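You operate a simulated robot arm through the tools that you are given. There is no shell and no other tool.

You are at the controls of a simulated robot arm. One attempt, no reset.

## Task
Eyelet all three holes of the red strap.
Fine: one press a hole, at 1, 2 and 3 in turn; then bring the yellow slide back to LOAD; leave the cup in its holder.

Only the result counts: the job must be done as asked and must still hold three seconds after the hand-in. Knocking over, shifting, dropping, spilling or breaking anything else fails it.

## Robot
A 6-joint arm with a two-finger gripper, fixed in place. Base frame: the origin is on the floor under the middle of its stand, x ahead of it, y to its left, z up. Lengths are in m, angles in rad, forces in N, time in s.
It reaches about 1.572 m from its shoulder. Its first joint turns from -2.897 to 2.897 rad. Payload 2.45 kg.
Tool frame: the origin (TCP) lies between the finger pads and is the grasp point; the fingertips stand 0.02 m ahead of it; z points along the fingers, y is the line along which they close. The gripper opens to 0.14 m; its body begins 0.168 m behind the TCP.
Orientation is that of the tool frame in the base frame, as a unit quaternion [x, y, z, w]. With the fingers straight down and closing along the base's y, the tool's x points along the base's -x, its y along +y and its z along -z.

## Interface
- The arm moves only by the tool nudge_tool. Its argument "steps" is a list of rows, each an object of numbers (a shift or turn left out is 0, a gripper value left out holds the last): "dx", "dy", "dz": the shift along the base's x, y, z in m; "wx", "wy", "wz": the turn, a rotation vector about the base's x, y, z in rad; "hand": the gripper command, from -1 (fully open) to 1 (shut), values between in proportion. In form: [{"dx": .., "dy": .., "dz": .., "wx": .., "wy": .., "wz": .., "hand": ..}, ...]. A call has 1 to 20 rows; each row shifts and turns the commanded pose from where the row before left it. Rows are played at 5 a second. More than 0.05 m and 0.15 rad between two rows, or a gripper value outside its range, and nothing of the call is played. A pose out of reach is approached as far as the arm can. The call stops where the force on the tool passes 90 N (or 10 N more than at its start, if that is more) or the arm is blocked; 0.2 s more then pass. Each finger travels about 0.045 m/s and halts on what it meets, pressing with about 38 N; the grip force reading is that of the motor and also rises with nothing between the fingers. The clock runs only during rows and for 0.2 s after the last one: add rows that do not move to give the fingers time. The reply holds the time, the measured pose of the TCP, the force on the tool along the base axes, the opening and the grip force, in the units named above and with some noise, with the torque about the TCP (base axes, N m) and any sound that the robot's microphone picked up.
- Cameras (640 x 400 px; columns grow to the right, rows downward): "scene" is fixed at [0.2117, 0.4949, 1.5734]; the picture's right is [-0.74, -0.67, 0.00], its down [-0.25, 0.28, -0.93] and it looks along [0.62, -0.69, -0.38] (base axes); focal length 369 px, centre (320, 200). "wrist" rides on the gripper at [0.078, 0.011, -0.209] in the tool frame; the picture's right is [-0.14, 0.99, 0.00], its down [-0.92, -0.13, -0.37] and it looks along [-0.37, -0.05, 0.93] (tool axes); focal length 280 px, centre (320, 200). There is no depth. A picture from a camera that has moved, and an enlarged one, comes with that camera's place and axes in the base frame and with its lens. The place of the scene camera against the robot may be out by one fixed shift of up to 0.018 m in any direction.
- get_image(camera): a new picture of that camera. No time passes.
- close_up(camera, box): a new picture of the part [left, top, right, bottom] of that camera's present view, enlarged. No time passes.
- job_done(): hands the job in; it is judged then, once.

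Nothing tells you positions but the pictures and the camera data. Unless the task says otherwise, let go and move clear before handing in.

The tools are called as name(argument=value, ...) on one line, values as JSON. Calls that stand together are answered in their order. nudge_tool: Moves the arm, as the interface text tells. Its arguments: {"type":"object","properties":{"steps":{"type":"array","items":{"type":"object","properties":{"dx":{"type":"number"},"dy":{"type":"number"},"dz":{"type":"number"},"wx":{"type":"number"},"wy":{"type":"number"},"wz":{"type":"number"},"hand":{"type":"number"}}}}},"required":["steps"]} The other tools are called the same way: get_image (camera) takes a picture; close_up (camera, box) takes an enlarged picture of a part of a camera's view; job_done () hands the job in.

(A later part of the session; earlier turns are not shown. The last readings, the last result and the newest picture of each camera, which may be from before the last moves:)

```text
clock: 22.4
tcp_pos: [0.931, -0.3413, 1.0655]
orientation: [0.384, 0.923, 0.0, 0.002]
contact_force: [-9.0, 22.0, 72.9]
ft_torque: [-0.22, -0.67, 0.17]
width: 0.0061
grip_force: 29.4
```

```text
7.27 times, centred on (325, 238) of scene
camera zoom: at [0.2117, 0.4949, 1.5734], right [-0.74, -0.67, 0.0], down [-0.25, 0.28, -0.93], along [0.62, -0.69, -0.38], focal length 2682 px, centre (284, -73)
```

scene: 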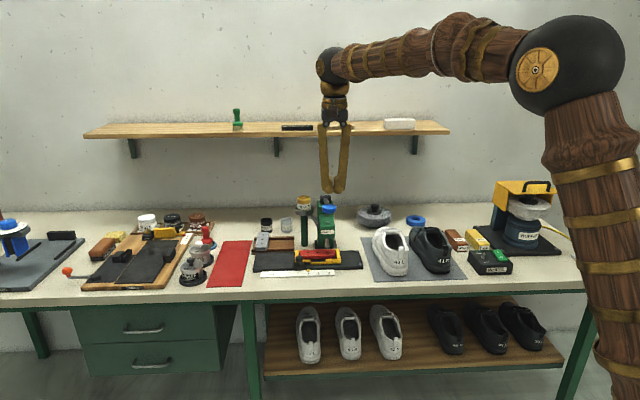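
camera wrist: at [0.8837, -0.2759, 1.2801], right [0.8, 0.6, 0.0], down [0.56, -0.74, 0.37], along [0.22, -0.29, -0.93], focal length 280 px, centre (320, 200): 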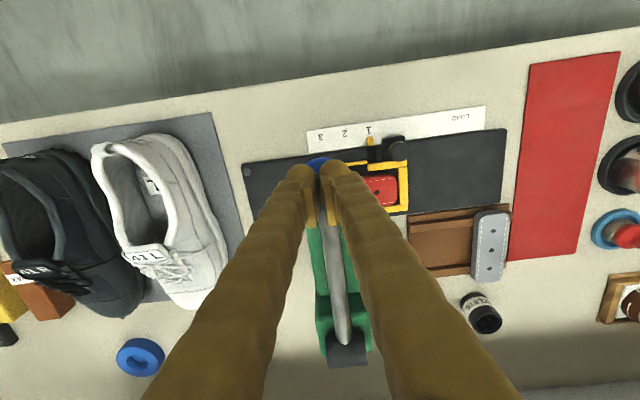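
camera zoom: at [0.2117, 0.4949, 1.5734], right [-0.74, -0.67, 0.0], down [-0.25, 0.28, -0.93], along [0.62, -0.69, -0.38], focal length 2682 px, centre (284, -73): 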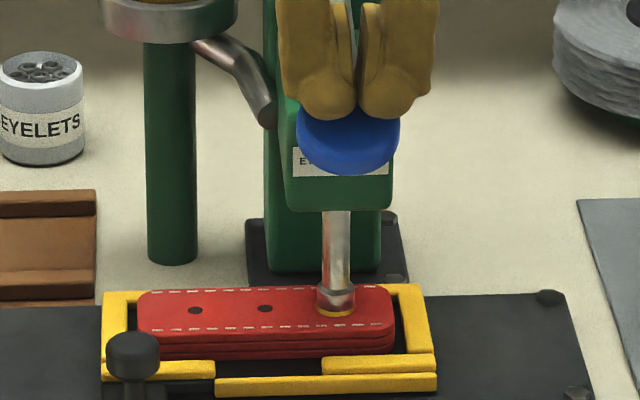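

The lever has hit its stop at 73 N, so hole 1 is fully pressed. I'll lift off slowly and watch the lever come back up.

nudge_tool(steps=[{"dz": 0.009}, {"dz": 0.008}, {"dz": 0.01}, {"dz": 0.01}, {"dz": 0.012}, {"dz": 0.012}, {"dz": 0.015}, {"dz": 0.02}, {"dz": 0.02}, {}])

close_up(camera="scene", box=[260, 150, 390, 280])

close_up(camera="scene", box=[295, 225, 345, 275])

get_image(camera="wrist")

```text
clock: 24.6
tcp_pos: [0.9295, -0.3434, 1.1793]
orientation: [0.384, 0.923, 0.001, 0.0]
contact_force: [0.4, 0.1, 0.3]
ft_torque: [-0.03, -0.02, 0.02]
width: 0.0
grip_force: 29.0
```

```text
3.08 times, centred on (325, 215) of scene
camera zoom: at [0.2117, 0.4949, 1.5734], right [-0.74, -0.67, 0.0], down [-0.25, 0.28, -0.93], along [0.62, -0.69, -0.38], focal length 1135 px, centre (305, 154)
```

zoom: 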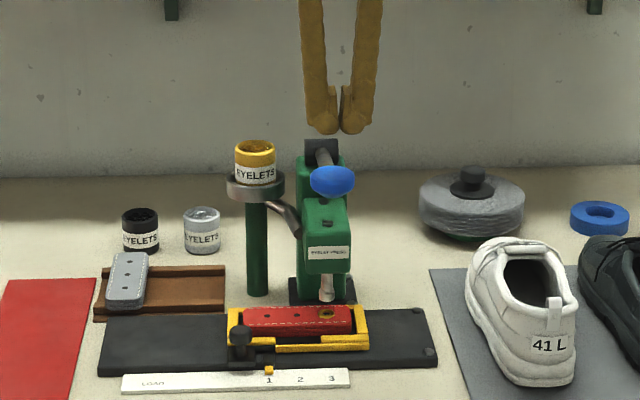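

```text
8.00 times, centred on (320, 250) of scene
camera zoom: at [0.2117, 0.4949, 1.5734], right [-0.74, -0.67, 0.0], down [-0.25, 0.28, -0.93], along [0.62, -0.69, -0.38], focal length 2951 px, centre (320, -200)
```

zoom: 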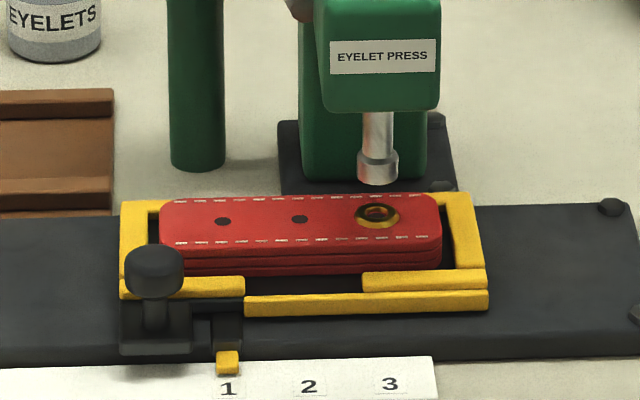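

```text
taken
camera wrist: at [0.8821, -0.2787, 1.3895], right [0.8, 0.6, 0.0], down [0.56, -0.74, 0.37], along [0.22, -0.29, -0.93], focal length 280 px, centre (320, 200)
```

wrist: 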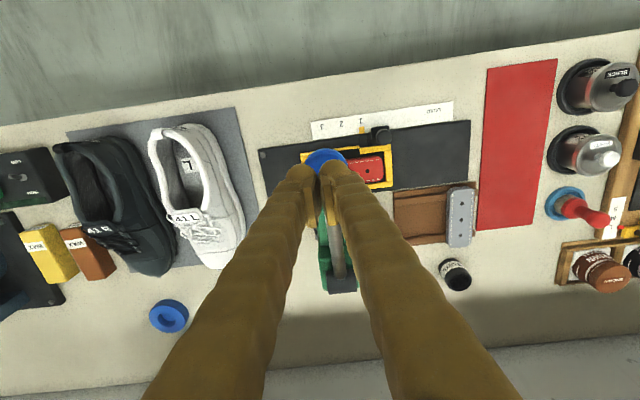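

Hole 1 now has its brass eyelet, and the lever has sprung back up. I'll retrace the path to the pre-grasp position in front of the slide knob.

nudge_tool(steps=[{"dx": -0.0201, "dy": 0.0201, "dz": 0.01}, {"dx": -0.0201, "dy": 0.0201, "dz": 0.01}, {"dx": -0.0201, "dy": 0.0201, "dz": 0.01}, {"dx": -0.0201, "dy": 0.0201, "dz": 0.01}, {"dx": 0.01242, "dy": 0.01245, "dz": -0.0303, "wx": -0.0943, "wy": -0.0943, "hand": 0.143}, {"dx": 0.01242, "dy": 0.01245, "dz": -0.0303, "wx": -0.0943, "wy": -0.0943}, {"dx": 0.01242, "dy": 0.01245, "dz": -0.0303, "wx": -0.0943, "wy": -0.0943}, {"dx": 0.01242, "dy": 0.01245, "dz": -0.0303, "wx": -0.0943, "wy": -0.0943}, {"dx": 0.01242, "dy": 0.01245, "dz": -0.0303, "wx": -0.0943, "wy": -0.0943}, {"dx": 0.01242, "dy": 0.01245, "dz": -0.0303, "wx": -0.0943, "wy": -0.0943}, {}, {}])

get_image(camera="wrist")

close_up(camera="wrist", box=[260, 105, 360, 170])

```text
clock: 27.2
tcp_pos: [0.9264, -0.188, 1.0373]
orientation: [0.353, 0.851, -0.149, 0.36]
contact_force: [-0.5, 0.0, 0.1]
ft_torque: [-0.01, -0.01, -0.04]
width: 0.0597
grip_force: 0.1
```

```text
taken
camera wrist: at [0.7893, -0.0341, 1.1278], right [0.77, 0.63, 0.1], down [0.18, -0.36, 0.92], along [0.62, -0.69, -0.39], focal length 280 px, centre (320, 200)
```

wrist: 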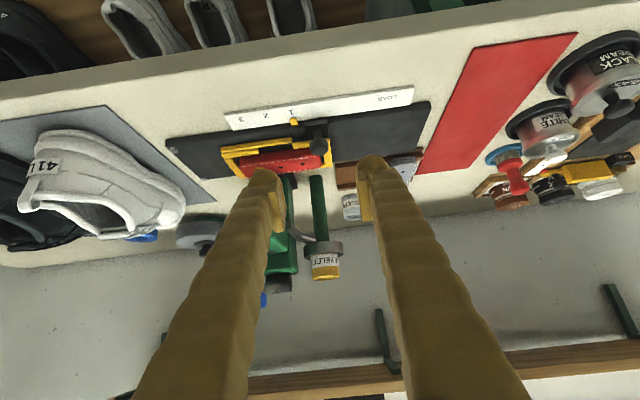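

```text
6.15 times, centred on (310, 138) of wrist
camera zoom: at [0.7893, -0.0341, 1.1278], right [0.77, 0.63, 0.1], down [0.18, -0.36, 0.92], along [0.62, -0.69, -0.39], focal length 1726 px, centre (382, 585)
```

zoom: 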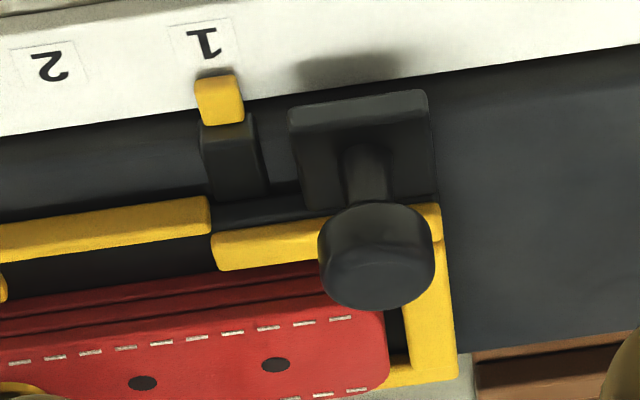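

nudge_tool(steps=[{"dx": 0.0203, "dy": -0.0203, "dz": -0.0284}, {"dx": 0.0203, "dy": -0.0203, "dz": -0.0284}, {"dx": 0.0203, "dy": -0.0203, "dz": -0.0284}, {"dx": 0.0123, "dy": -0.0122, "dz": -0.0171}, {"dx": 0.0123, "dy": -0.0122, "dz": -0.0172}, {}])

close_up(camera="wrist", box=[220, 100, 420, 240])

```text
clock: 28.6
tcp_pos: [1.0129, -0.2711, 0.9183]
orientation: [0.352, 0.851, -0.148, 0.36]
contact_force: [0.4, 0.6, -0.1]
ft_torque: [-0.01, -0.02, -0.01]
width: 0.0597
grip_force: 0.2
```

```text
2.86 times, centred on (320, 170) of wrist
camera zoom: at [0.8753, -0.1174, 1.0092], right [0.77, 0.63, 0.1], down [0.18, -0.36, 0.92], along [0.62, -0.69, -0.39], focal length 801 px, centre (320, 286)
```

zoom: 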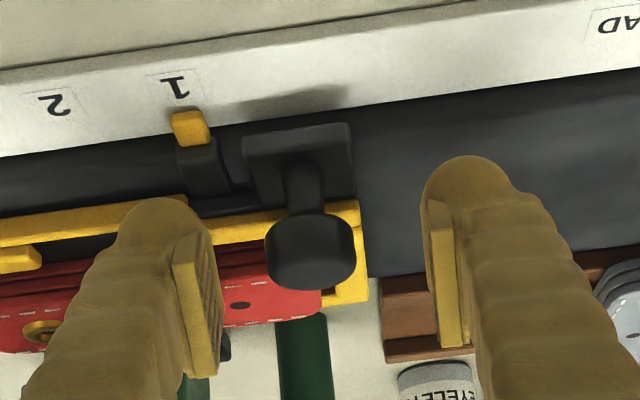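

nudge_tool(steps=[{"dx": -0.0017, "dy": -0.0017}, {"hand": 1.0}, {}, {}, {}, {}])

close_up(camera="wrist", box=[220, 100, 420, 240])

close_up(camera="scene", box=[295, 255, 345, 285])

```text
clock: 30.0
tcp_pos: [1.0086, -0.2728, 0.9185]
orientation: [0.353, 0.851, -0.149, 0.36]
contact_force: [1.8, 0.9, -2.0]
ft_torque: [0.02, -0.02, 0.0]
width: 0.0245
grip_force: 45.5
```

```text
2.86 times, centred on (320, 170) of wrist
camera zoom: at [0.8724, -0.1192, 1.0082], right [0.77, 0.63, 0.1], down [0.18, -0.36, 0.92], along [0.62, -0.69, -0.39], focal length 801 px, centre (320, 286)
```

zoom: 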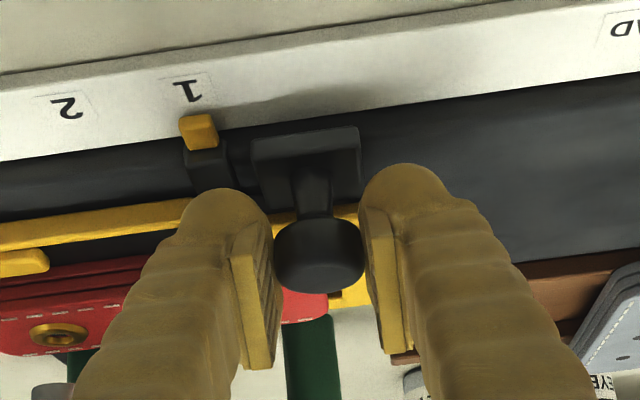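

```text
12.80 times, centred on (320, 270) of scene
camera zoom: at [0.2117, 0.4949, 1.5734], right [-0.74, -0.67, 0.0], down [-0.25, 0.28, -0.93], along [0.62, -0.69, -0.38], focal length 4721 px, centre (320, -696)
```

zoom: 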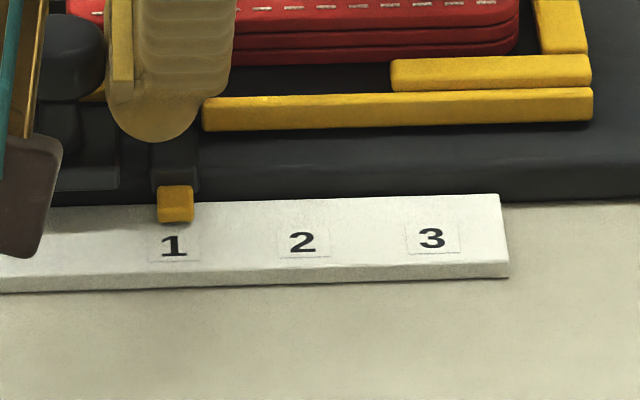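

The knob is gripped again, with the pointer about 1 mm past 1. I'll move it 34 mm to station 2.

nudge_tool(steps=[{"dx": -0.008, "dy": -0.008}, {"dx": -0.008, "dy": -0.008}, {"dx": -0.008, "dy": -0.0082}, {}, {}])

close_up(camera="scene", box=[295, 255, 345, 285])

close_up(camera="wrist", box=[220, 100, 420, 240])

close_up(camera="scene", box=[295, 225, 345, 275])

```text
clock: 31.2
tcp_pos: [0.9839, -0.2975, 0.9165]
orientation: [0.353, 0.851, -0.149, 0.359]
contact_force: [9.7, -8.1, 2.5]
ft_torque: [-0.07, -0.13, 0.04]
width: 0.0245
grip_force: 44.7
```

```text
12.80 times, centred on (320, 270) of scene
camera zoom: at [0.2117, 0.4949, 1.5734], right [-0.74, -0.67, 0.0], down [-0.25, 0.28, -0.93], along [0.62, -0.69, -0.38], focal length 4721 px, centre (320, -696)
```

zoom: 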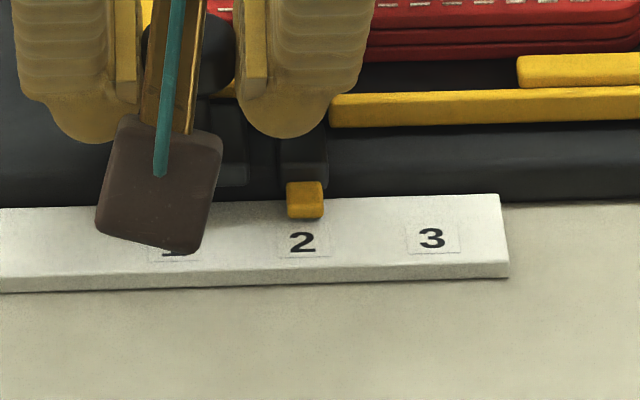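

```text
2.86 times, centred on (320, 170) of wrist
camera zoom: at [0.8468, -0.1437, 1.0085], right [0.77, 0.63, 0.1], down [0.17, -0.36, 0.92], along [0.62, -0.69, -0.39], focal length 801 px, centre (320, 286)
```

zoom: 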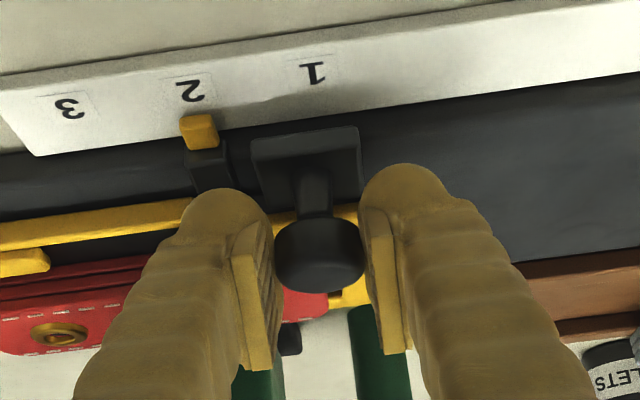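

```text
8.00 times, centred on (320, 250) of scene
camera zoom: at [0.2117, 0.4949, 1.5734], right [-0.74, -0.67, 0.0], down [-0.25, 0.28, -0.93], along [0.62, -0.69, -0.38], focal length 2951 px, centre (320, -200)
```

zoom: 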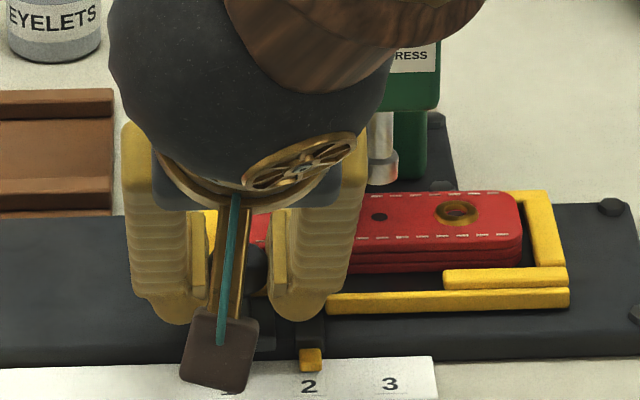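

The pointer is about 1.3 mm past 2. I'll nudge it back.

nudge_tool(steps=[{"dx": 0.001, "dy": 0.001}, {}, {}])

close_up(camera="scene", box=[295, 255, 345, 285])

close_up(camera="wrist", box=[220, 100, 420, 240])

```text
clock: 32.0
tcp_pos: [0.9838, -0.2977, 0.9168]
orientation: [0.352, 0.851, -0.148, 0.36]
contact_force: [0.7, -0.9, 14.4]
ft_torque: [-0.08, -0.07, 0.01]
width: 0.0242
grip_force: 44.5
```

```text
12.80 times, centred on (320, 270) of scene
camera zoom: at [0.2117, 0.4949, 1.5734], right [-0.74, -0.67, 0.0], down [-0.25, 0.28, -0.93], along [0.62, -0.69, -0.38], focal length 4721 px, centre (320, -696)
```

zoom: 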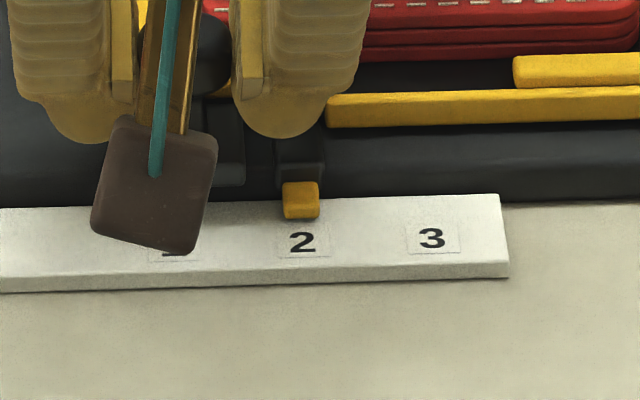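

```text
2.86 times, centred on (320, 170) of wrist
camera zoom: at [0.8475, -0.1429, 1.0085], right [0.77, 0.63, 0.1], down [0.17, -0.36, 0.92], along [0.62, -0.69, -0.39], focal length 801 px, centre (320, 286)
```

zoom: 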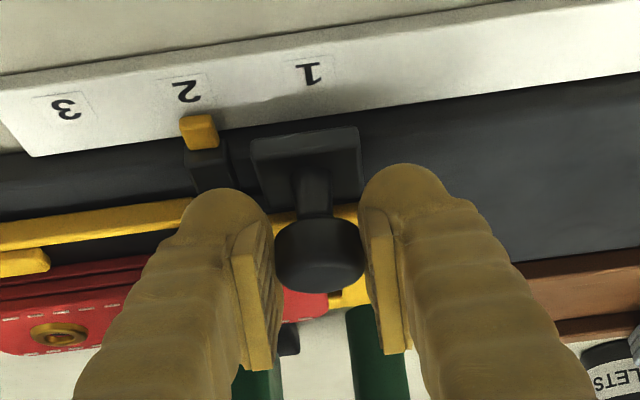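

The pointer is on 2. I'll release, back out, and go back above the lever.

nudge_tool(steps=[{"hand": 0.143}, {}, {}, {"dx": -0.01, "dy": 0.01, "dz": 0.0137}, {"dx": -0.0152, "dy": 0.0152, "dz": 0.0209}, {"dx": -0.0203, "dy": 0.0203, "dz": 0.0279}, {"dx": -0.0203, "dy": 0.0203, "dz": 0.0279}, {"dx": -0.0203, "dy": 0.0203, "dz": 0.0279}, {}])

close_up(camera="scene", box=[295, 255, 345, 285])

close_up(camera="scene", box=[295, 225, 345, 275])

```text
clock: 34.0
tcp_pos: [0.8993, -0.2121, 1.0355]
orientation: [0.353, 0.851, -0.148, 0.359]
contact_force: [-0.5, 0.7, -1.3]
ft_torque: [0.0, -0.02, 0.01]
width: 0.06
grip_force: 0.1
```

```text
12.80 times, centred on (320, 270) of scene
camera zoom: at [0.2117, 0.4949, 1.5734], right [-0.74, -0.67, 0.0], down [-0.25, 0.28, -0.93], along [0.62, -0.69, -0.38], focal length 4721 px, centre (320, -696)
```

zoom: 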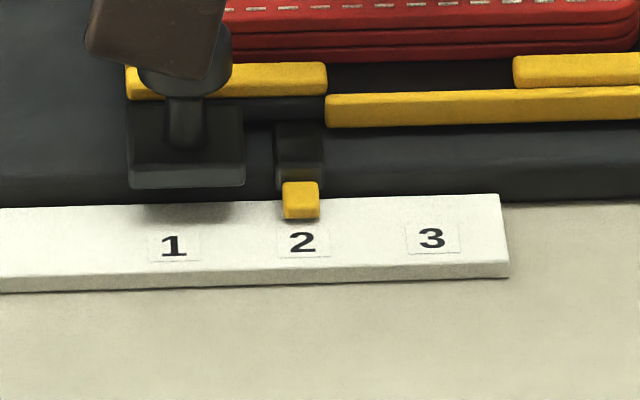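

```text
8.00 times, centred on (320, 250) of scene
camera zoom: at [0.2117, 0.4949, 1.5734], right [-0.74, -0.67, 0.0], down [-0.25, 0.28, -0.93], along [0.62, -0.69, -0.38], focal length 2951 px, centre (320, -200)
```

zoom: 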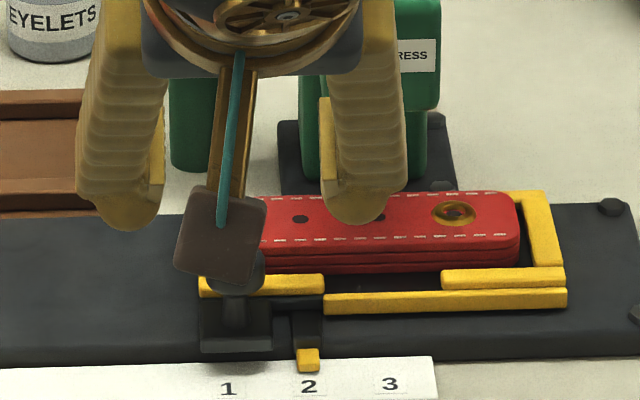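

nudge_tool(steps=[{"dx": -0.00801, "dy": -0.00801, "dz": 0.031, "wx": 0.0943, "wy": 0.0943, "hand": 1.0}, {"dx": -0.00801, "dy": -0.00801, "dz": 0.031, "wx": 0.0943, "wy": 0.0943}, {"dx": -0.00801, "dy": -0.00801, "dz": 0.031, "wx": 0.0943, "wy": 0.0943}, {"dx": -0.00801, "dy": -0.00801, "dz": 0.031, "wx": 0.0943, "wy": 0.0943}, {"dx": -0.00801, "dy": -0.00801, "dz": 0.031, "wx": 0.0943, "wy": 0.0943}, {"dx": -0.00801, "dy": -0.00801, "dz": 0.031, "wx": 0.0943, "wy": 0.0943}, {"dx": 0.0205, "dy": -0.0205, "dz": -0.005}, {"dx": 0.0205, "dy": -0.0205, "dz": -0.015}, {"dx": 0.0205, "dy": -0.0205, "dz": -0.02}, {"dx": 0.0195, "dy": -0.0195, "dz": -0.02}, {}, {}])

get_image(camera="wrist")

close_up(camera="scene", box=[260, 150, 390, 280])

close_up(camera="scene", box=[295, 225, 345, 275])

```text
clock: 36.6
tcp_pos: [0.9325, -0.3404, 1.16]
orientation: [0.383, 0.924, 0.0, 0.0]
contact_force: [-0.2, 0.9, 0.0]
ft_torque: [0.02, 0.0, -0.03]
width: 0.0001
grip_force: 29.3
```

```text
taken
camera wrist: at [0.8849, -0.2767, 1.3707], right [0.8, 0.6, 0.0], down [0.56, -0.74, 0.37], along [0.22, -0.29, -0.93], focal length 280 px, centre (320, 200)
```

wrist: 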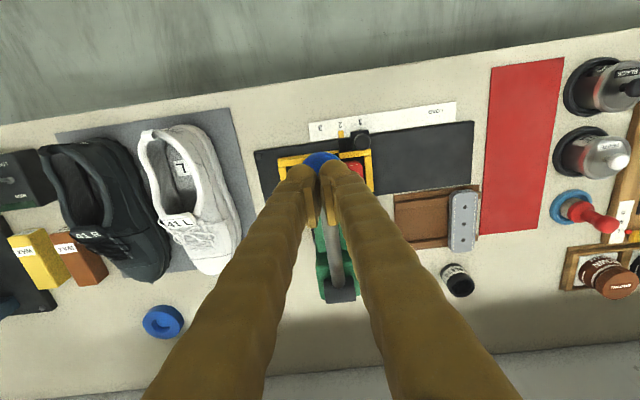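

```text
3.08 times, centred on (325, 215) of scene
camera zoom: at [0.2117, 0.4949, 1.5734], right [-0.74, -0.67, 0.0], down [-0.25, 0.28, -0.93], along [0.62, -0.69, -0.38], focal length 1135 px, centre (305, 154)
```

zoom: 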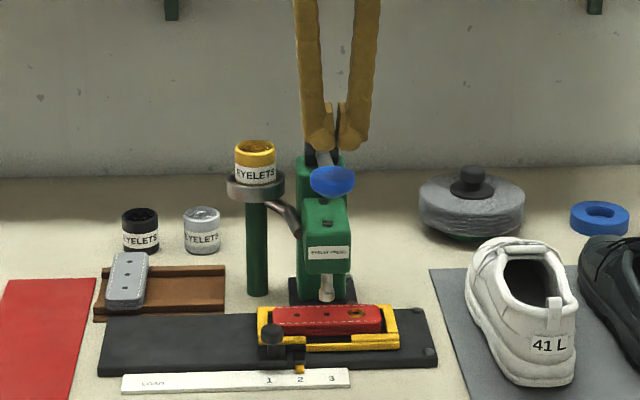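

```text
8.00 times, centred on (320, 250) of scene
camera zoom: at [0.2117, 0.4949, 1.5734], right [-0.74, -0.67, 0.0], down [-0.25, 0.28, -0.93], along [0.62, -0.69, -0.38], focal length 2951 px, centre (320, -200)
```

zoom: 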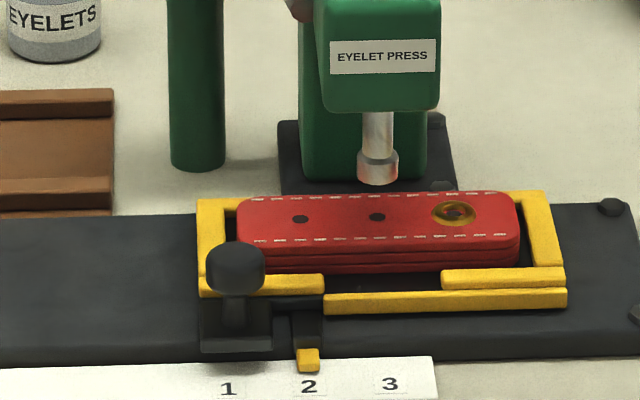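

Hole 2 is right under the plunger, so I'll press the lever down to its stop as before.

nudge_tool(steps=[{"dz": -0.015}, {"dz": -0.012}, {"dz": -0.01}, {"dz": -0.01}, {"dz": -0.01}, {"dz": -0.01}, {"dz": -0.01}, {"dz": -0.008}, {"dz": -0.005}, {"dz": -0.003}, {"dz": -0.003}, {"dz": -0.002}, {}])

close_up(camera="scene", box=[300, 210, 350, 265])

```text
clock: 39.4
tcp_pos: [0.933, -0.3393, 1.0663]
orientation: [0.384, 0.924, 0.001, 0.002]
contact_force: [4.1, 3.6, 59.1]
ft_torque: [-0.54, -0.75, 0.07]
width: 0.0059
grip_force: 29.6
```

```text
7.27 times, centred on (325, 238) of scene
camera zoom: at [0.2117, 0.4949, 1.5734], right [-0.74, -0.67, 0.0], down [-0.25, 0.28, -0.93], along [0.62, -0.69, -0.38], focal length 2682 px, centre (284, -73)
```

zoom: 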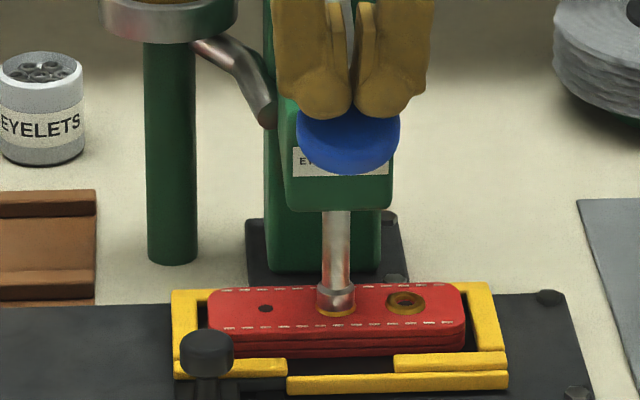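

The lever is at its stop at 59 N with the eyelet showing in hole 2. I'll lift off and check.

nudge_tool(steps=[{"dz": 0.008}, {"dz": 0.008}, {"dz": 0.01}, {"dz": 0.01}, {"dz": 0.012}, {"dz": 0.012}, {"dz": 0.015}, {"dz": 0.02}, {"dz": 0.02}, {}])

close_up(camera="scene", box=[295, 225, 345, 275])

close_up(camera="scene", box=[260, 150, 390, 280])

```text
clock: 41.6
tcp_pos: [0.9311, -0.3416, 1.1781]
orientation: [0.384, 0.924, 0.001, 0.001]
contact_force: [0.7, 0.0, -0.2]
ft_torque: [0.01, 0.04, -0.01]
width: 0.0003
grip_force: 29.1
```

```text
8.00 times, centred on (320, 250) of scene
camera zoom: at [0.2117, 0.4949, 1.5734], right [-0.74, -0.67, 0.0], down [-0.25, 0.28, -0.93], along [0.62, -0.69, -0.38], focal length 2951 px, centre (320, -200)
```

zoom: 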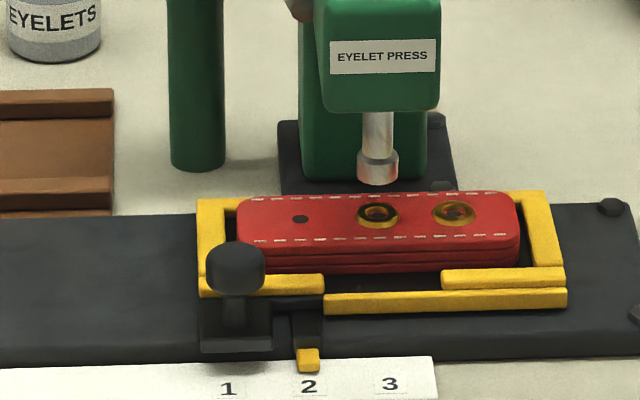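

```text
3.08 times, centred on (325, 215) of scene
camera zoom: at [0.2117, 0.4949, 1.5734], right [-0.74, -0.67, 0.0], down [-0.25, 0.28, -0.93], along [0.62, -0.69, -0.38], focal length 1135 px, centre (305, 154)
```

zoom: 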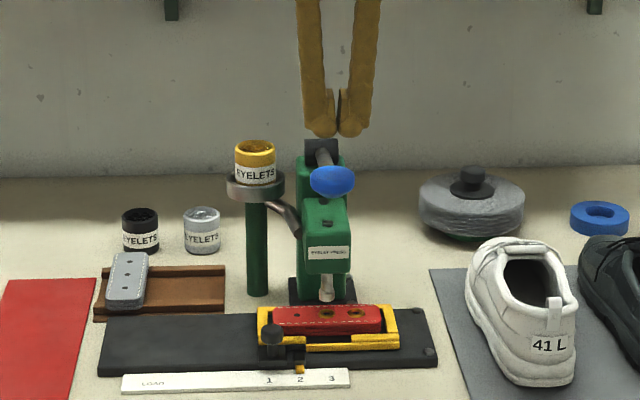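

Hole 2 has its eyelet and nothing else has moved. I'll go back to the slide knob at station 2.

nudge_tool(steps=[{"dx": -0.02025, "dy": 0.02025, "dz": 0.01}, {"dx": -0.02025, "dy": 0.02025, "dz": 0.01}, {"dx": -0.02025, "dy": 0.02025, "dz": 0.01}, {"dx": -0.02025, "dy": 0.02025, "dz": 0.01}, {"dx": 0.00801, "dy": 0.00801, "dz": -0.0305, "wx": -0.0943, "wy": -0.0943, "hand": 0.143}, {"dx": 0.00801, "dy": 0.00801, "dz": -0.0305, "wx": -0.0943, "wy": -0.0943}, {"dx": 0.00801, "dy": 0.00801, "dz": -0.0305, "wx": -0.0943, "wy": -0.0943}, {"dx": 0.00801, "dy": 0.00801, "dz": -0.0305, "wx": -0.0943, "wy": -0.0943}, {"dx": 0.00801, "dy": 0.00801, "dz": -0.0305, "wx": -0.0943, "wy": -0.0943}, {"dx": 0.00801, "dy": 0.00801, "dz": -0.0305, "wx": -0.0943, "wy": -0.0943}, {}, {}])

close_up(camera="wrist", box=[260, 105, 360, 170])

```text
clock: 44.2
tcp_pos: [0.9013, -0.2091, 1.0302]
orientation: [0.352, 0.851, -0.148, 0.36]
contact_force: [0.6, -0.5, 0.7]
ft_torque: [-0.05, 0.0, 0.01]
width: 0.0598
grip_force: 0.1
```

```text
6.15 times, centred on (310, 138) of wrist
camera zoom: at [0.7638, -0.0552, 1.1217], right [0.77, 0.63, 0.1], down [0.18, -0.36, 0.92], along [0.62, -0.69, -0.39], focal length 1726 px, centre (382, 585)
```

zoom: 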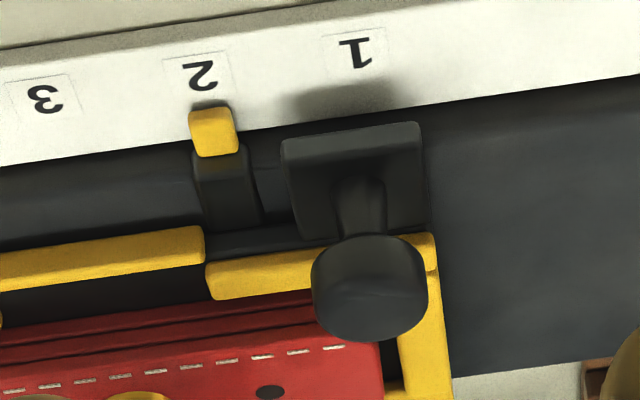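

nudge_tool(steps=[{"dx": 0.0203, "dy": -0.0212, "dz": -0.0266}, {"dx": 0.0203, "dy": -0.0212, "dz": -0.0266}, {"dx": 0.0203, "dy": -0.0212, "dz": -0.0266}, {"dx": 0.01235, "dy": -0.0129, "dz": -0.0162}, {"dx": 0.01235, "dy": -0.0129, "dz": -0.0162}, {}])

close_up(camera="wrist", box=[220, 100, 420, 240])

```text
clock: 45.6
tcp_pos: [0.9877, -0.3016, 0.9208]
orientation: [0.353, 0.851, -0.149, 0.36]
contact_force: [1.0, 0.3, -0.2]
ft_torque: [-0.01, -0.01, 0.0]
width: 0.0598
grip_force: 0.1
```

```text
2.86 times, centred on (320, 170) of wrist
camera zoom: at [0.8508, -0.1483, 1.0112], right [0.77, 0.63, 0.1], down [0.18, -0.36, 0.92], along [0.62, -0.69, -0.39], focal length 801 px, centre (320, 286)
```

zoom: 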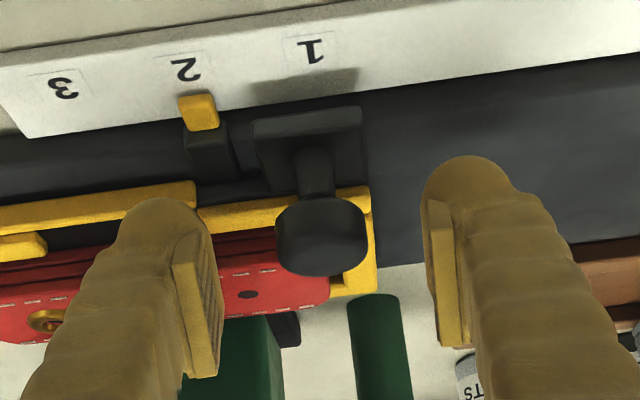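

nudge_tool(steps=[{"dx": -0.0018, "dy": 0.0018, "dz": -0.0029}, {"hand": 1.0}, {}, {}, {}, {}])

close_up(camera="scene", box=[295, 255, 345, 285])

close_up(camera="wrist", box=[220, 100, 420, 240])

```text
clock: 47.0
tcp_pos: [0.9847, -0.3, 0.9176]
orientation: [0.354, 0.851, -0.149, 0.36]
contact_force: [2.5, 1.4, -1.5]
ft_torque: [0.03, -0.03, 0.04]
width: 0.0247
grip_force: 44.7
```

```text
12.80 times, centred on (320, 270) of scene
camera zoom: at [0.2117, 0.4949, 1.5734], right [-0.74, -0.67, 0.0], down [-0.25, 0.28, -0.93], along [0.62, -0.69, -0.38], focal length 4721 px, centre (320, -696)
```

zoom: 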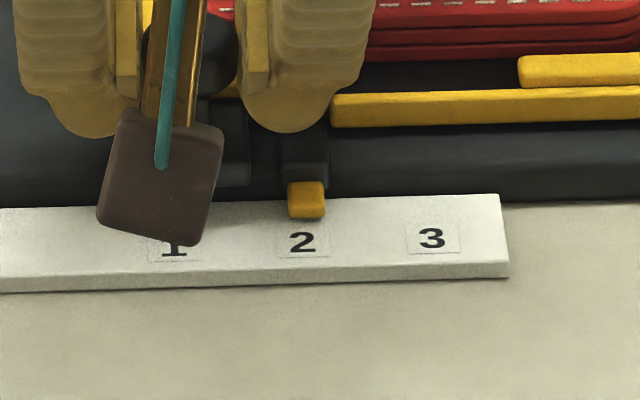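

```text
2.86 times, centred on (320, 170) of wrist
camera zoom: at [0.8483, -0.1457, 1.0088], right [0.77, 0.63, 0.1], down [0.18, -0.36, 0.92], along [0.62, -0.69, -0.39], focal length 801 px, centre (320, 286)
```

zoom: 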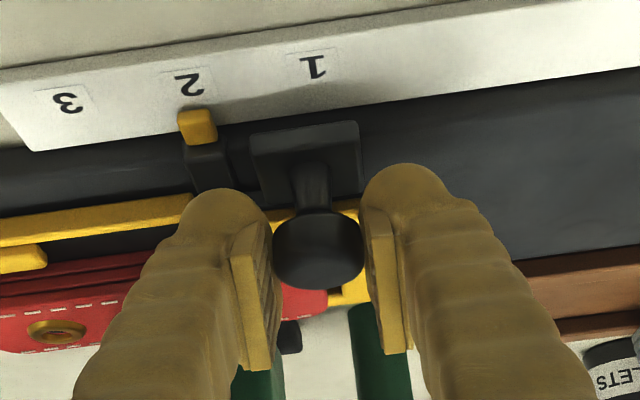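

Gripped at 2, with the pointer about 1.5 mm past it. I'll move it on to station 3, about 32 mm away.

nudge_tool(steps=[{"dx": -0.0077, "dy": -0.0077}, {"dx": -0.0077, "dy": -0.0077}, {"dx": -0.0074, "dy": -0.0076}, {}, {}])

close_up(camera="scene", box=[295, 255, 345, 285])

close_up(camera="wrist", box=[220, 100, 420, 240])

close_up(camera="scene", box=[260, 150, 390, 280])

```text
clock: 48.2
tcp_pos: [0.9607, -0.3216, 0.9188]
orientation: [0.353, 0.851, -0.148, 0.36]
contact_force: [0.8, -2.1, -9.3]
ft_torque: [0.04, 0.04, 0.03]
width: 0.024
grip_force: 44.8
```

```text
12.80 times, centred on (320, 270) of scene
camera zoom: at [0.2117, 0.4949, 1.5734], right [-0.74, -0.67, 0.0], down [-0.25, 0.28, -0.93], along [0.62, -0.69, -0.38], focal length 4721 px, centre (320, -696)
```

zoom: 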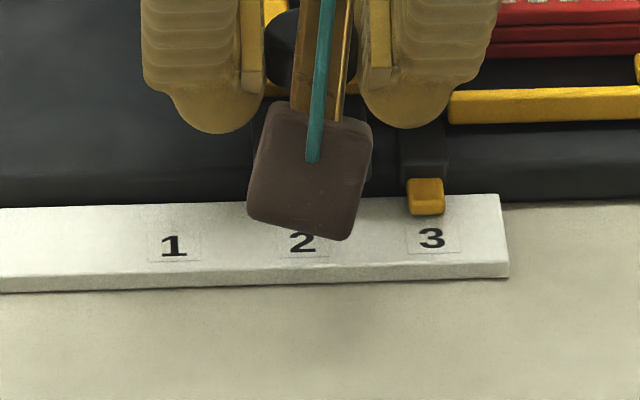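

```text
2.86 times, centred on (320, 170) of wrist
camera zoom: at [0.8242, -0.1679, 1.01], right [0.77, 0.63, 0.1], down [0.18, -0.36, 0.92], along [0.62, -0.69, -0.39], focal length 801 px, centre (320, 286)
```

zoom: 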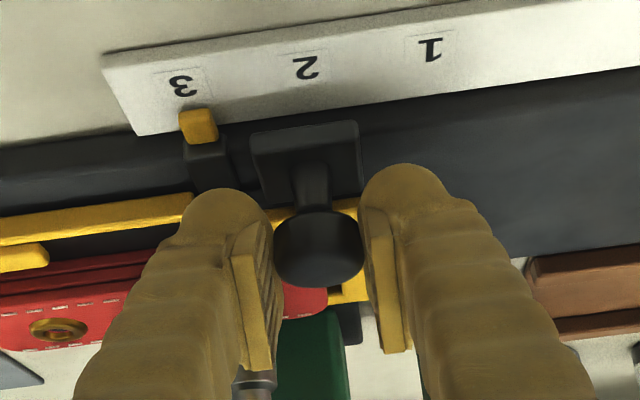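

```text
3.08 times, centred on (325, 215) of scene
camera zoom: at [0.2117, 0.4949, 1.5734], right [-0.74, -0.67, 0.0], down [-0.25, 0.28, -0.93], along [0.62, -0.69, -0.38], focal length 1135 px, centre (305, 154)
```

zoom: 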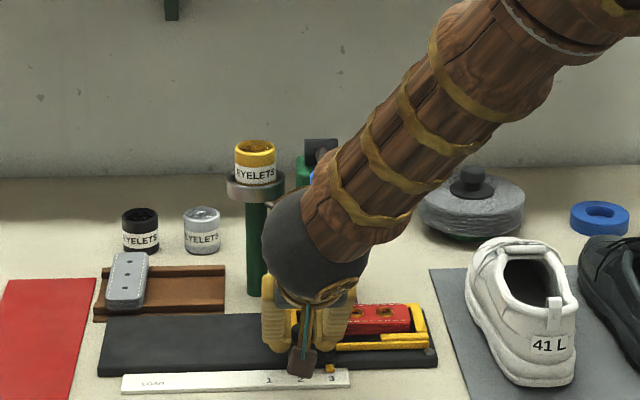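

The pointer is on 3 to within a fraction of a millimetre. I'll trim it slightly, release and back out.

nudge_tool(steps=[{"dx": -0.0004, "dy": -0.0004}, {}, {"hand": 0.143}, {}, {}, {"dx": -0.01, "dy": 0.01, "dz": 0.0137}, {"dx": -0.0152, "dy": 0.0152, "dz": 0.0209}, {"dx": -0.0203, "dy": 0.0203, "dz": 0.0279}, {"dx": -0.0203, "dy": 0.0203, "dz": 0.0279}, {"dx": -0.0203, "dy": 0.0203, "dz": 0.0279}, {}])

close_up(camera="scene", box=[295, 255, 345, 285])

close_up(camera="scene", box=[305, 225, 355, 275])

```text
clock: 50.6
tcp_pos: [0.8726, -0.2339, 1.0341]
orientation: [0.353, 0.851, -0.148, 0.36]
contact_force: [-0.6, -0.6, 0.7]
ft_torque: [0.01, -0.01, 0.0]
width: 0.0598
grip_force: 0.1
```

```text
12.80 times, centred on (320, 270) of scene
camera zoom: at [0.2117, 0.4949, 1.5734], right [-0.74, -0.67, 0.0], down [-0.25, 0.28, -0.93], along [0.62, -0.69, -0.38], focal length 4721 px, centre (320, -696)
```

zoom: 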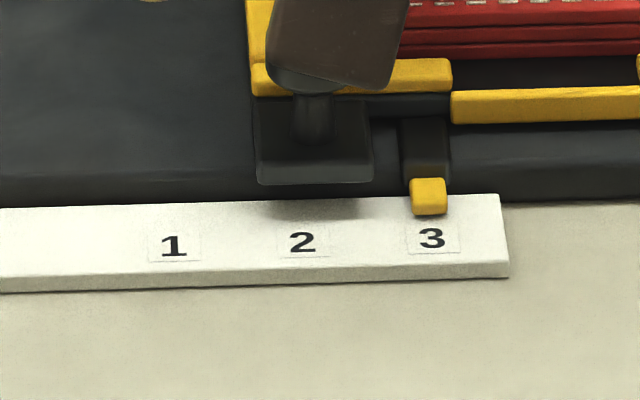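

```text
8.00 times, centred on (330, 250) of scene
camera zoom: at [0.2117, 0.4949, 1.5734], right [-0.74, -0.67, 0.0], down [-0.25, 0.28, -0.93], along [0.62, -0.69, -0.38], focal length 2951 px, centre (240, -200)
```

zoom: 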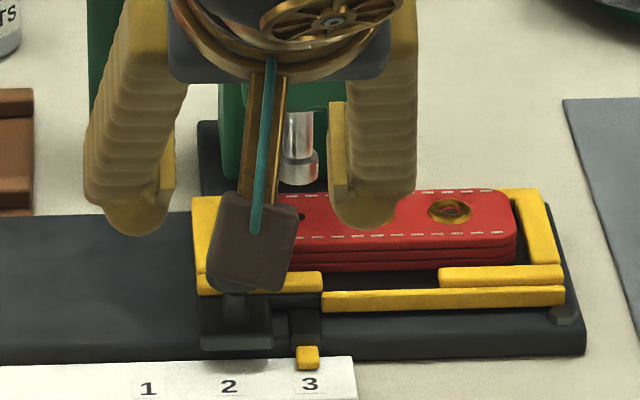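

nudge_tool(steps=[{"dx": -0.00395, "dy": -0.00395, "dz": 0.031, "wx": 0.0943, "wy": 0.0943, "hand": 1.0}, {"dx": -0.00395, "dy": -0.00395, "dz": 0.031, "wx": 0.0943, "wy": 0.0943}, {"dx": -0.00395, "dy": -0.00395, "dz": 0.031, "wx": 0.0943, "wy": 0.0943}, {"dx": -0.00395, "dy": -0.00395, "dz": 0.031, "wx": 0.0943, "wy": 0.0943}, {"dx": -0.00395, "dy": -0.00395, "dz": 0.031, "wx": 0.0943, "wy": 0.0943}, {"dx": -0.00395, "dy": -0.00395, "dz": 0.031, "wx": 0.0943, "wy": 0.0943}, {"dx": 0.0207, "dy": -0.0207, "dz": -0.005}, {"dx": 0.0207, "dy": -0.0207, "dz": -0.015}, {"dx": 0.0207, "dy": -0.0207, "dz": -0.02}, {"dx": 0.0207, "dy": -0.0207, "dz": -0.02}, {}, {}])

get_image(camera="wrist")

close_up(camera="scene", box=[260, 150, 390, 280])

close_up(camera="scene", box=[305, 225, 355, 275])

```text
clock: 53.2
tcp_pos: [0.9321, -0.3435, 1.163]
orientation: [0.384, 0.924, -0.001, 0.0]
contact_force: [0.0, -0.1, -1.0]
ft_torque: [0.0, 0.0, 0.0]
width: 0.0
grip_force: 29.3
```

```text
taken
camera wrist: at [0.8853, -0.2787, 1.3737], right [0.8, 0.6, 0.0], down [0.56, -0.74, 0.37], along [0.22, -0.29, -0.93], focal length 280 px, centre (320, 200)
```

wrist: 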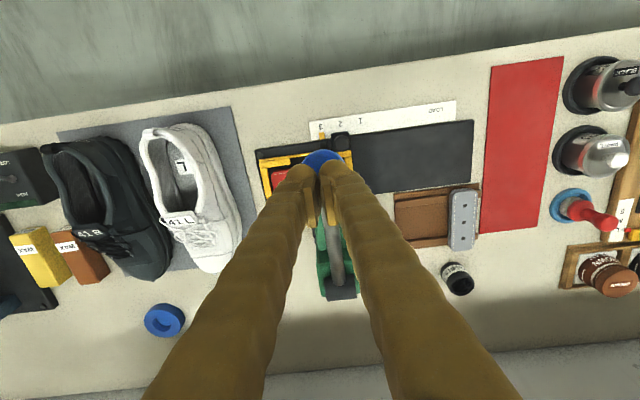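

```text
3.08 times, centred on (325, 215) of scene
camera zoom: at [0.2117, 0.4949, 1.5734], right [-0.74, -0.67, 0.0], down [-0.25, 0.28, -0.93], along [0.62, -0.69, -0.38], focal length 1135 px, centre (305, 154)
```

zoom: 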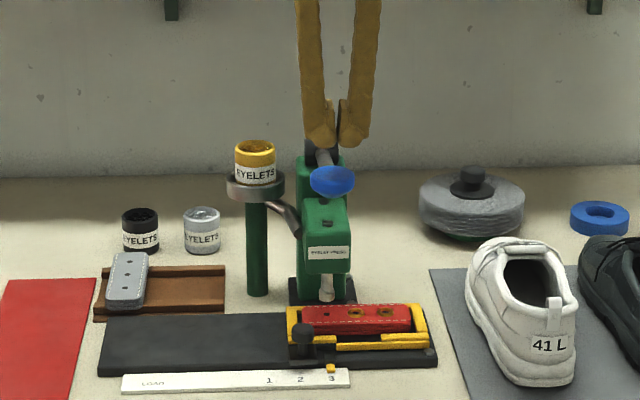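

```text
8.00 times, centred on (330, 250) of scene
camera zoom: at [0.2117, 0.4949, 1.5734], right [-0.74, -0.67, 0.0], down [-0.25, 0.28, -0.93], along [0.62, -0.69, -0.38], focal length 2951 px, centre (240, -200)
```

zoom: 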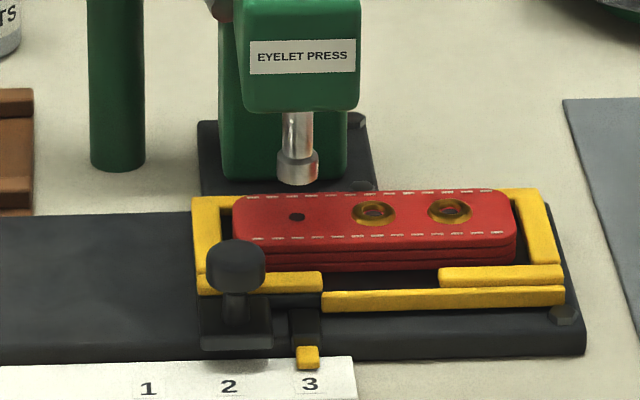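

Hole 3 is under the plunger. I'll make the third press.

nudge_tool(steps=[{"dx": 0.001, "dy": 0.001, "dz": -0.016}, {"dz": -0.012}, {"dz": -0.01}, {"dz": -0.01}, {"dz": -0.01}, {"dz": -0.01}, {"dz": -0.01}, {"dz": -0.008}, {"dz": -0.006}, {"dz": -0.003}, {"dz": -0.003}, {"dz": -0.002}, {}])

close_up(camera="scene", box=[300, 210, 350, 265])

```text
clock: 56.0
tcp_pos: [0.9335, -0.3409, 1.0669]
orientation: [0.384, 0.923, -0.001, 0.002]
contact_force: [-20.0, 3.8, 58.2]
ft_torque: [-0.34, -0.32, -0.03]
width: 0.0061
grip_force: 29.7
```

```text
7.27 times, centred on (325, 238) of scene
camera zoom: at [0.2117, 0.4949, 1.5734], right [-0.74, -0.67, 0.0], down [-0.25, 0.28, -0.93], along [0.62, -0.69, -0.38], focal length 2682 px, centre (284, -73)
```

zoom: 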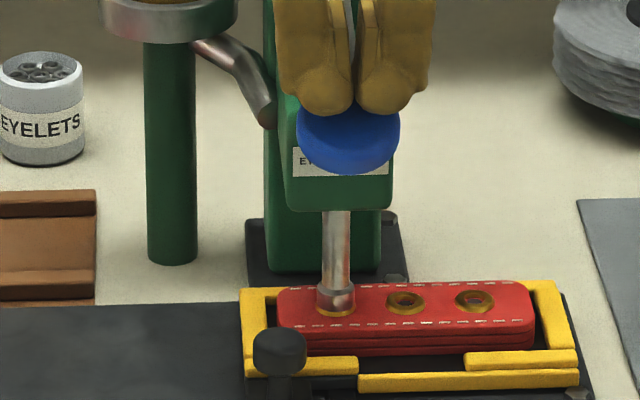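

nudge_tool(steps=[{"dz": 0.008}, {"dz": 0.008}, {"dz": 0.01}, {"dz": 0.01}, {"dz": 0.012}, {"dz": 0.012}, {"dz": 0.015}, {"dz": 0.02}, {"dz": 0.02}, {}])

close_up(camera="scene", box=[305, 225, 355, 275])

close_up(camera="scene", box=[260, 150, 390, 280])

```text
clock: 58.2
tcp_pos: [0.9319, -0.3419, 1.1776]
orientation: [0.383, 0.924, 0.0, 0.0]
contact_force: [0.3, -1.0, 0.2]
ft_torque: [0.02, 0.01, -0.02]
width: 0.0004
grip_force: 29.2
```

```text
8.00 times, centred on (330, 250) of scene
camera zoom: at [0.2117, 0.4949, 1.5734], right [-0.74, -0.67, 0.0], down [-0.25, 0.28, -0.93], along [0.62, -0.69, -0.38], focal length 2951 px, centre (240, -200)
```

zoom: 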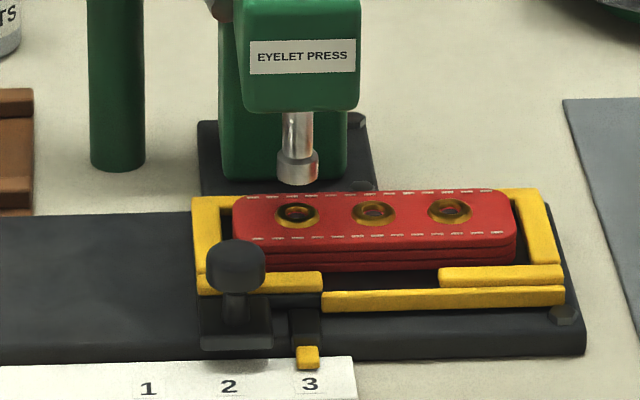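

```text
3.08 times, centred on (325, 215) of scene
camera zoom: at [0.2117, 0.4949, 1.5734], right [-0.74, -0.67, 0.0], down [-0.25, 0.28, -0.93], along [0.62, -0.69, -0.38], focal length 1135 px, centre (305, 154)
```

zoom: 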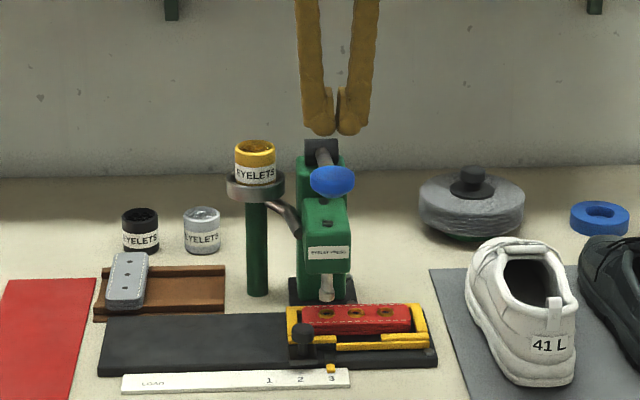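

All three holes now have eyelets. I'll go back to the slide knob to return it to LOAD.

nudge_tool(steps=[{"dx": -0.0207, "dy": 0.0207, "dz": 0.01}, {"dx": -0.0207, "dy": 0.0207, "dz": 0.01}, {"dx": -0.0207, "dy": 0.0207, "dz": 0.01}, {"dx": -0.0207, "dy": 0.0207, "dz": 0.01}, {"dx": 0.00378, "dy": 0.00378, "dz": -0.0302, "wx": -0.0943, "wy": -0.0943, "hand": 0.143}, {"dx": 0.00378, "dy": 0.00378, "dz": -0.0302, "wx": -0.0943, "wy": -0.0943}, {"dx": 0.00378, "dy": 0.00378, "dz": -0.0302, "wx": -0.0943, "wy": -0.0943}, {"dx": 0.00378, "dy": 0.00378, "dz": -0.0302, "wx": -0.0943, "wy": -0.0943}, {"dx": 0.00378, "dy": 0.00378, "dz": -0.0302, "wx": -0.0943, "wy": -0.0943}, {"dx": 0.00378, "dy": 0.00378, "dz": -0.0302, "wx": -0.0943, "wy": -0.0943}, {}, {}])

close_up(camera="wrist", box=[260, 105, 360, 170])

get_image(camera="wrist")

```text
clock: 60.8
tcp_pos: [0.8702, -0.2337, 1.0365]
orientation: [0.353, 0.85, -0.15, 0.36]
contact_force: [0.8, -0.5, 0.1]
ft_torque: [-0.01, -0.01, 0.0]
width: 0.0599
grip_force: 0.1
```

```text
6.15 times, centred on (310, 138) of wrist
camera zoom: at [0.7344, -0.0812, 1.1272], right [0.77, 0.63, 0.1], down [0.18, -0.36, 0.92], along [0.62, -0.69, -0.39], focal length 1726 px, centre (382, 585)
```

zoom: 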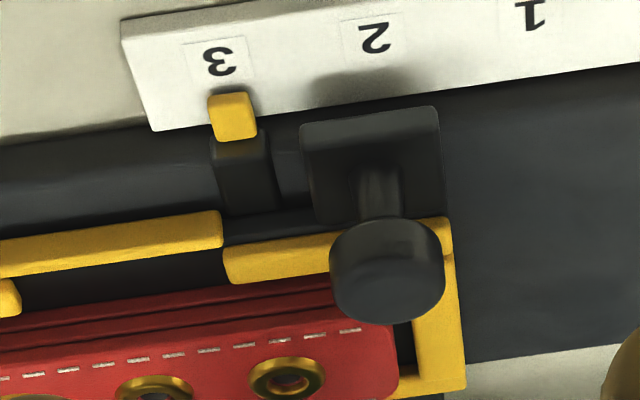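

```text
taken
camera wrist: at [0.7344, -0.0812, 1.1272], right [0.77, 0.63, 0.1], down [0.18, -0.36, 0.92], along [0.62, -0.69, -0.39], focal length 280 px, centre (320, 200)
```

wrist: 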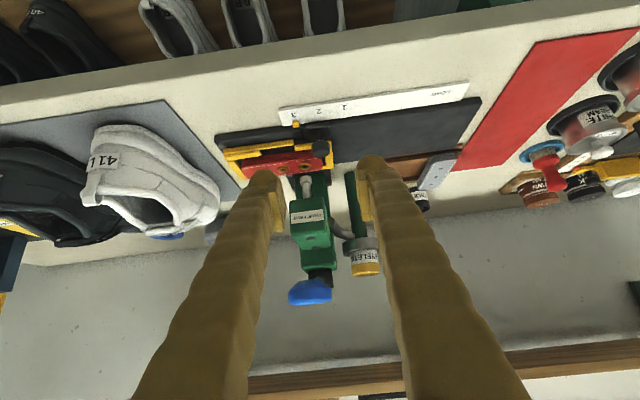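

nudge_tool(steps=[{"dx": 0.0215, "dy": -0.0209, "dz": -0.0282}, {"dx": 0.0215, "dy": -0.0209, "dz": -0.0282}, {"dx": 0.0215, "dy": -0.0209, "dz": -0.0282}, {"dx": 0.01295, "dy": -0.0125, "dz": -0.01705}, {"dx": 0.01295, "dy": -0.0125, "dz": -0.01705}, {}])

close_up(camera="wrist", box=[220, 100, 420, 240])

```text
clock: 62.2
tcp_pos: [0.9634, -0.3258, 0.9176]
orientation: [0.354, 0.85, -0.149, 0.36]
contact_force: [-1.1, 0.5, 0.4]
ft_torque: [0.01, -0.03, 0.0]
width: 0.0598
grip_force: 0.2
```

```text
2.86 times, centred on (320, 170) of wrist
camera zoom: at [0.8265, -0.1713, 1.0088], right [0.77, 0.63, 0.1], down [0.18, -0.36, 0.92], along [0.62, -0.69, -0.39], focal length 801 px, centre (320, 286)
```

zoom: 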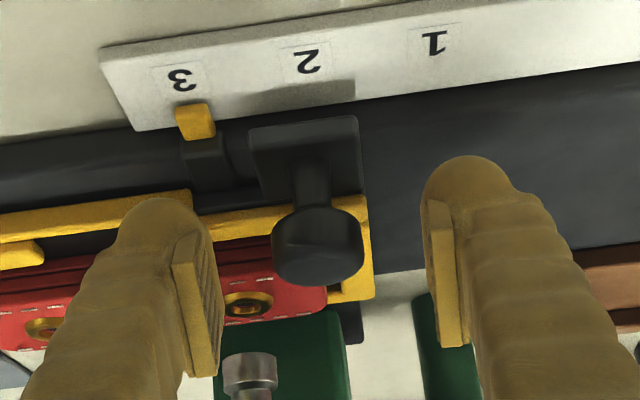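

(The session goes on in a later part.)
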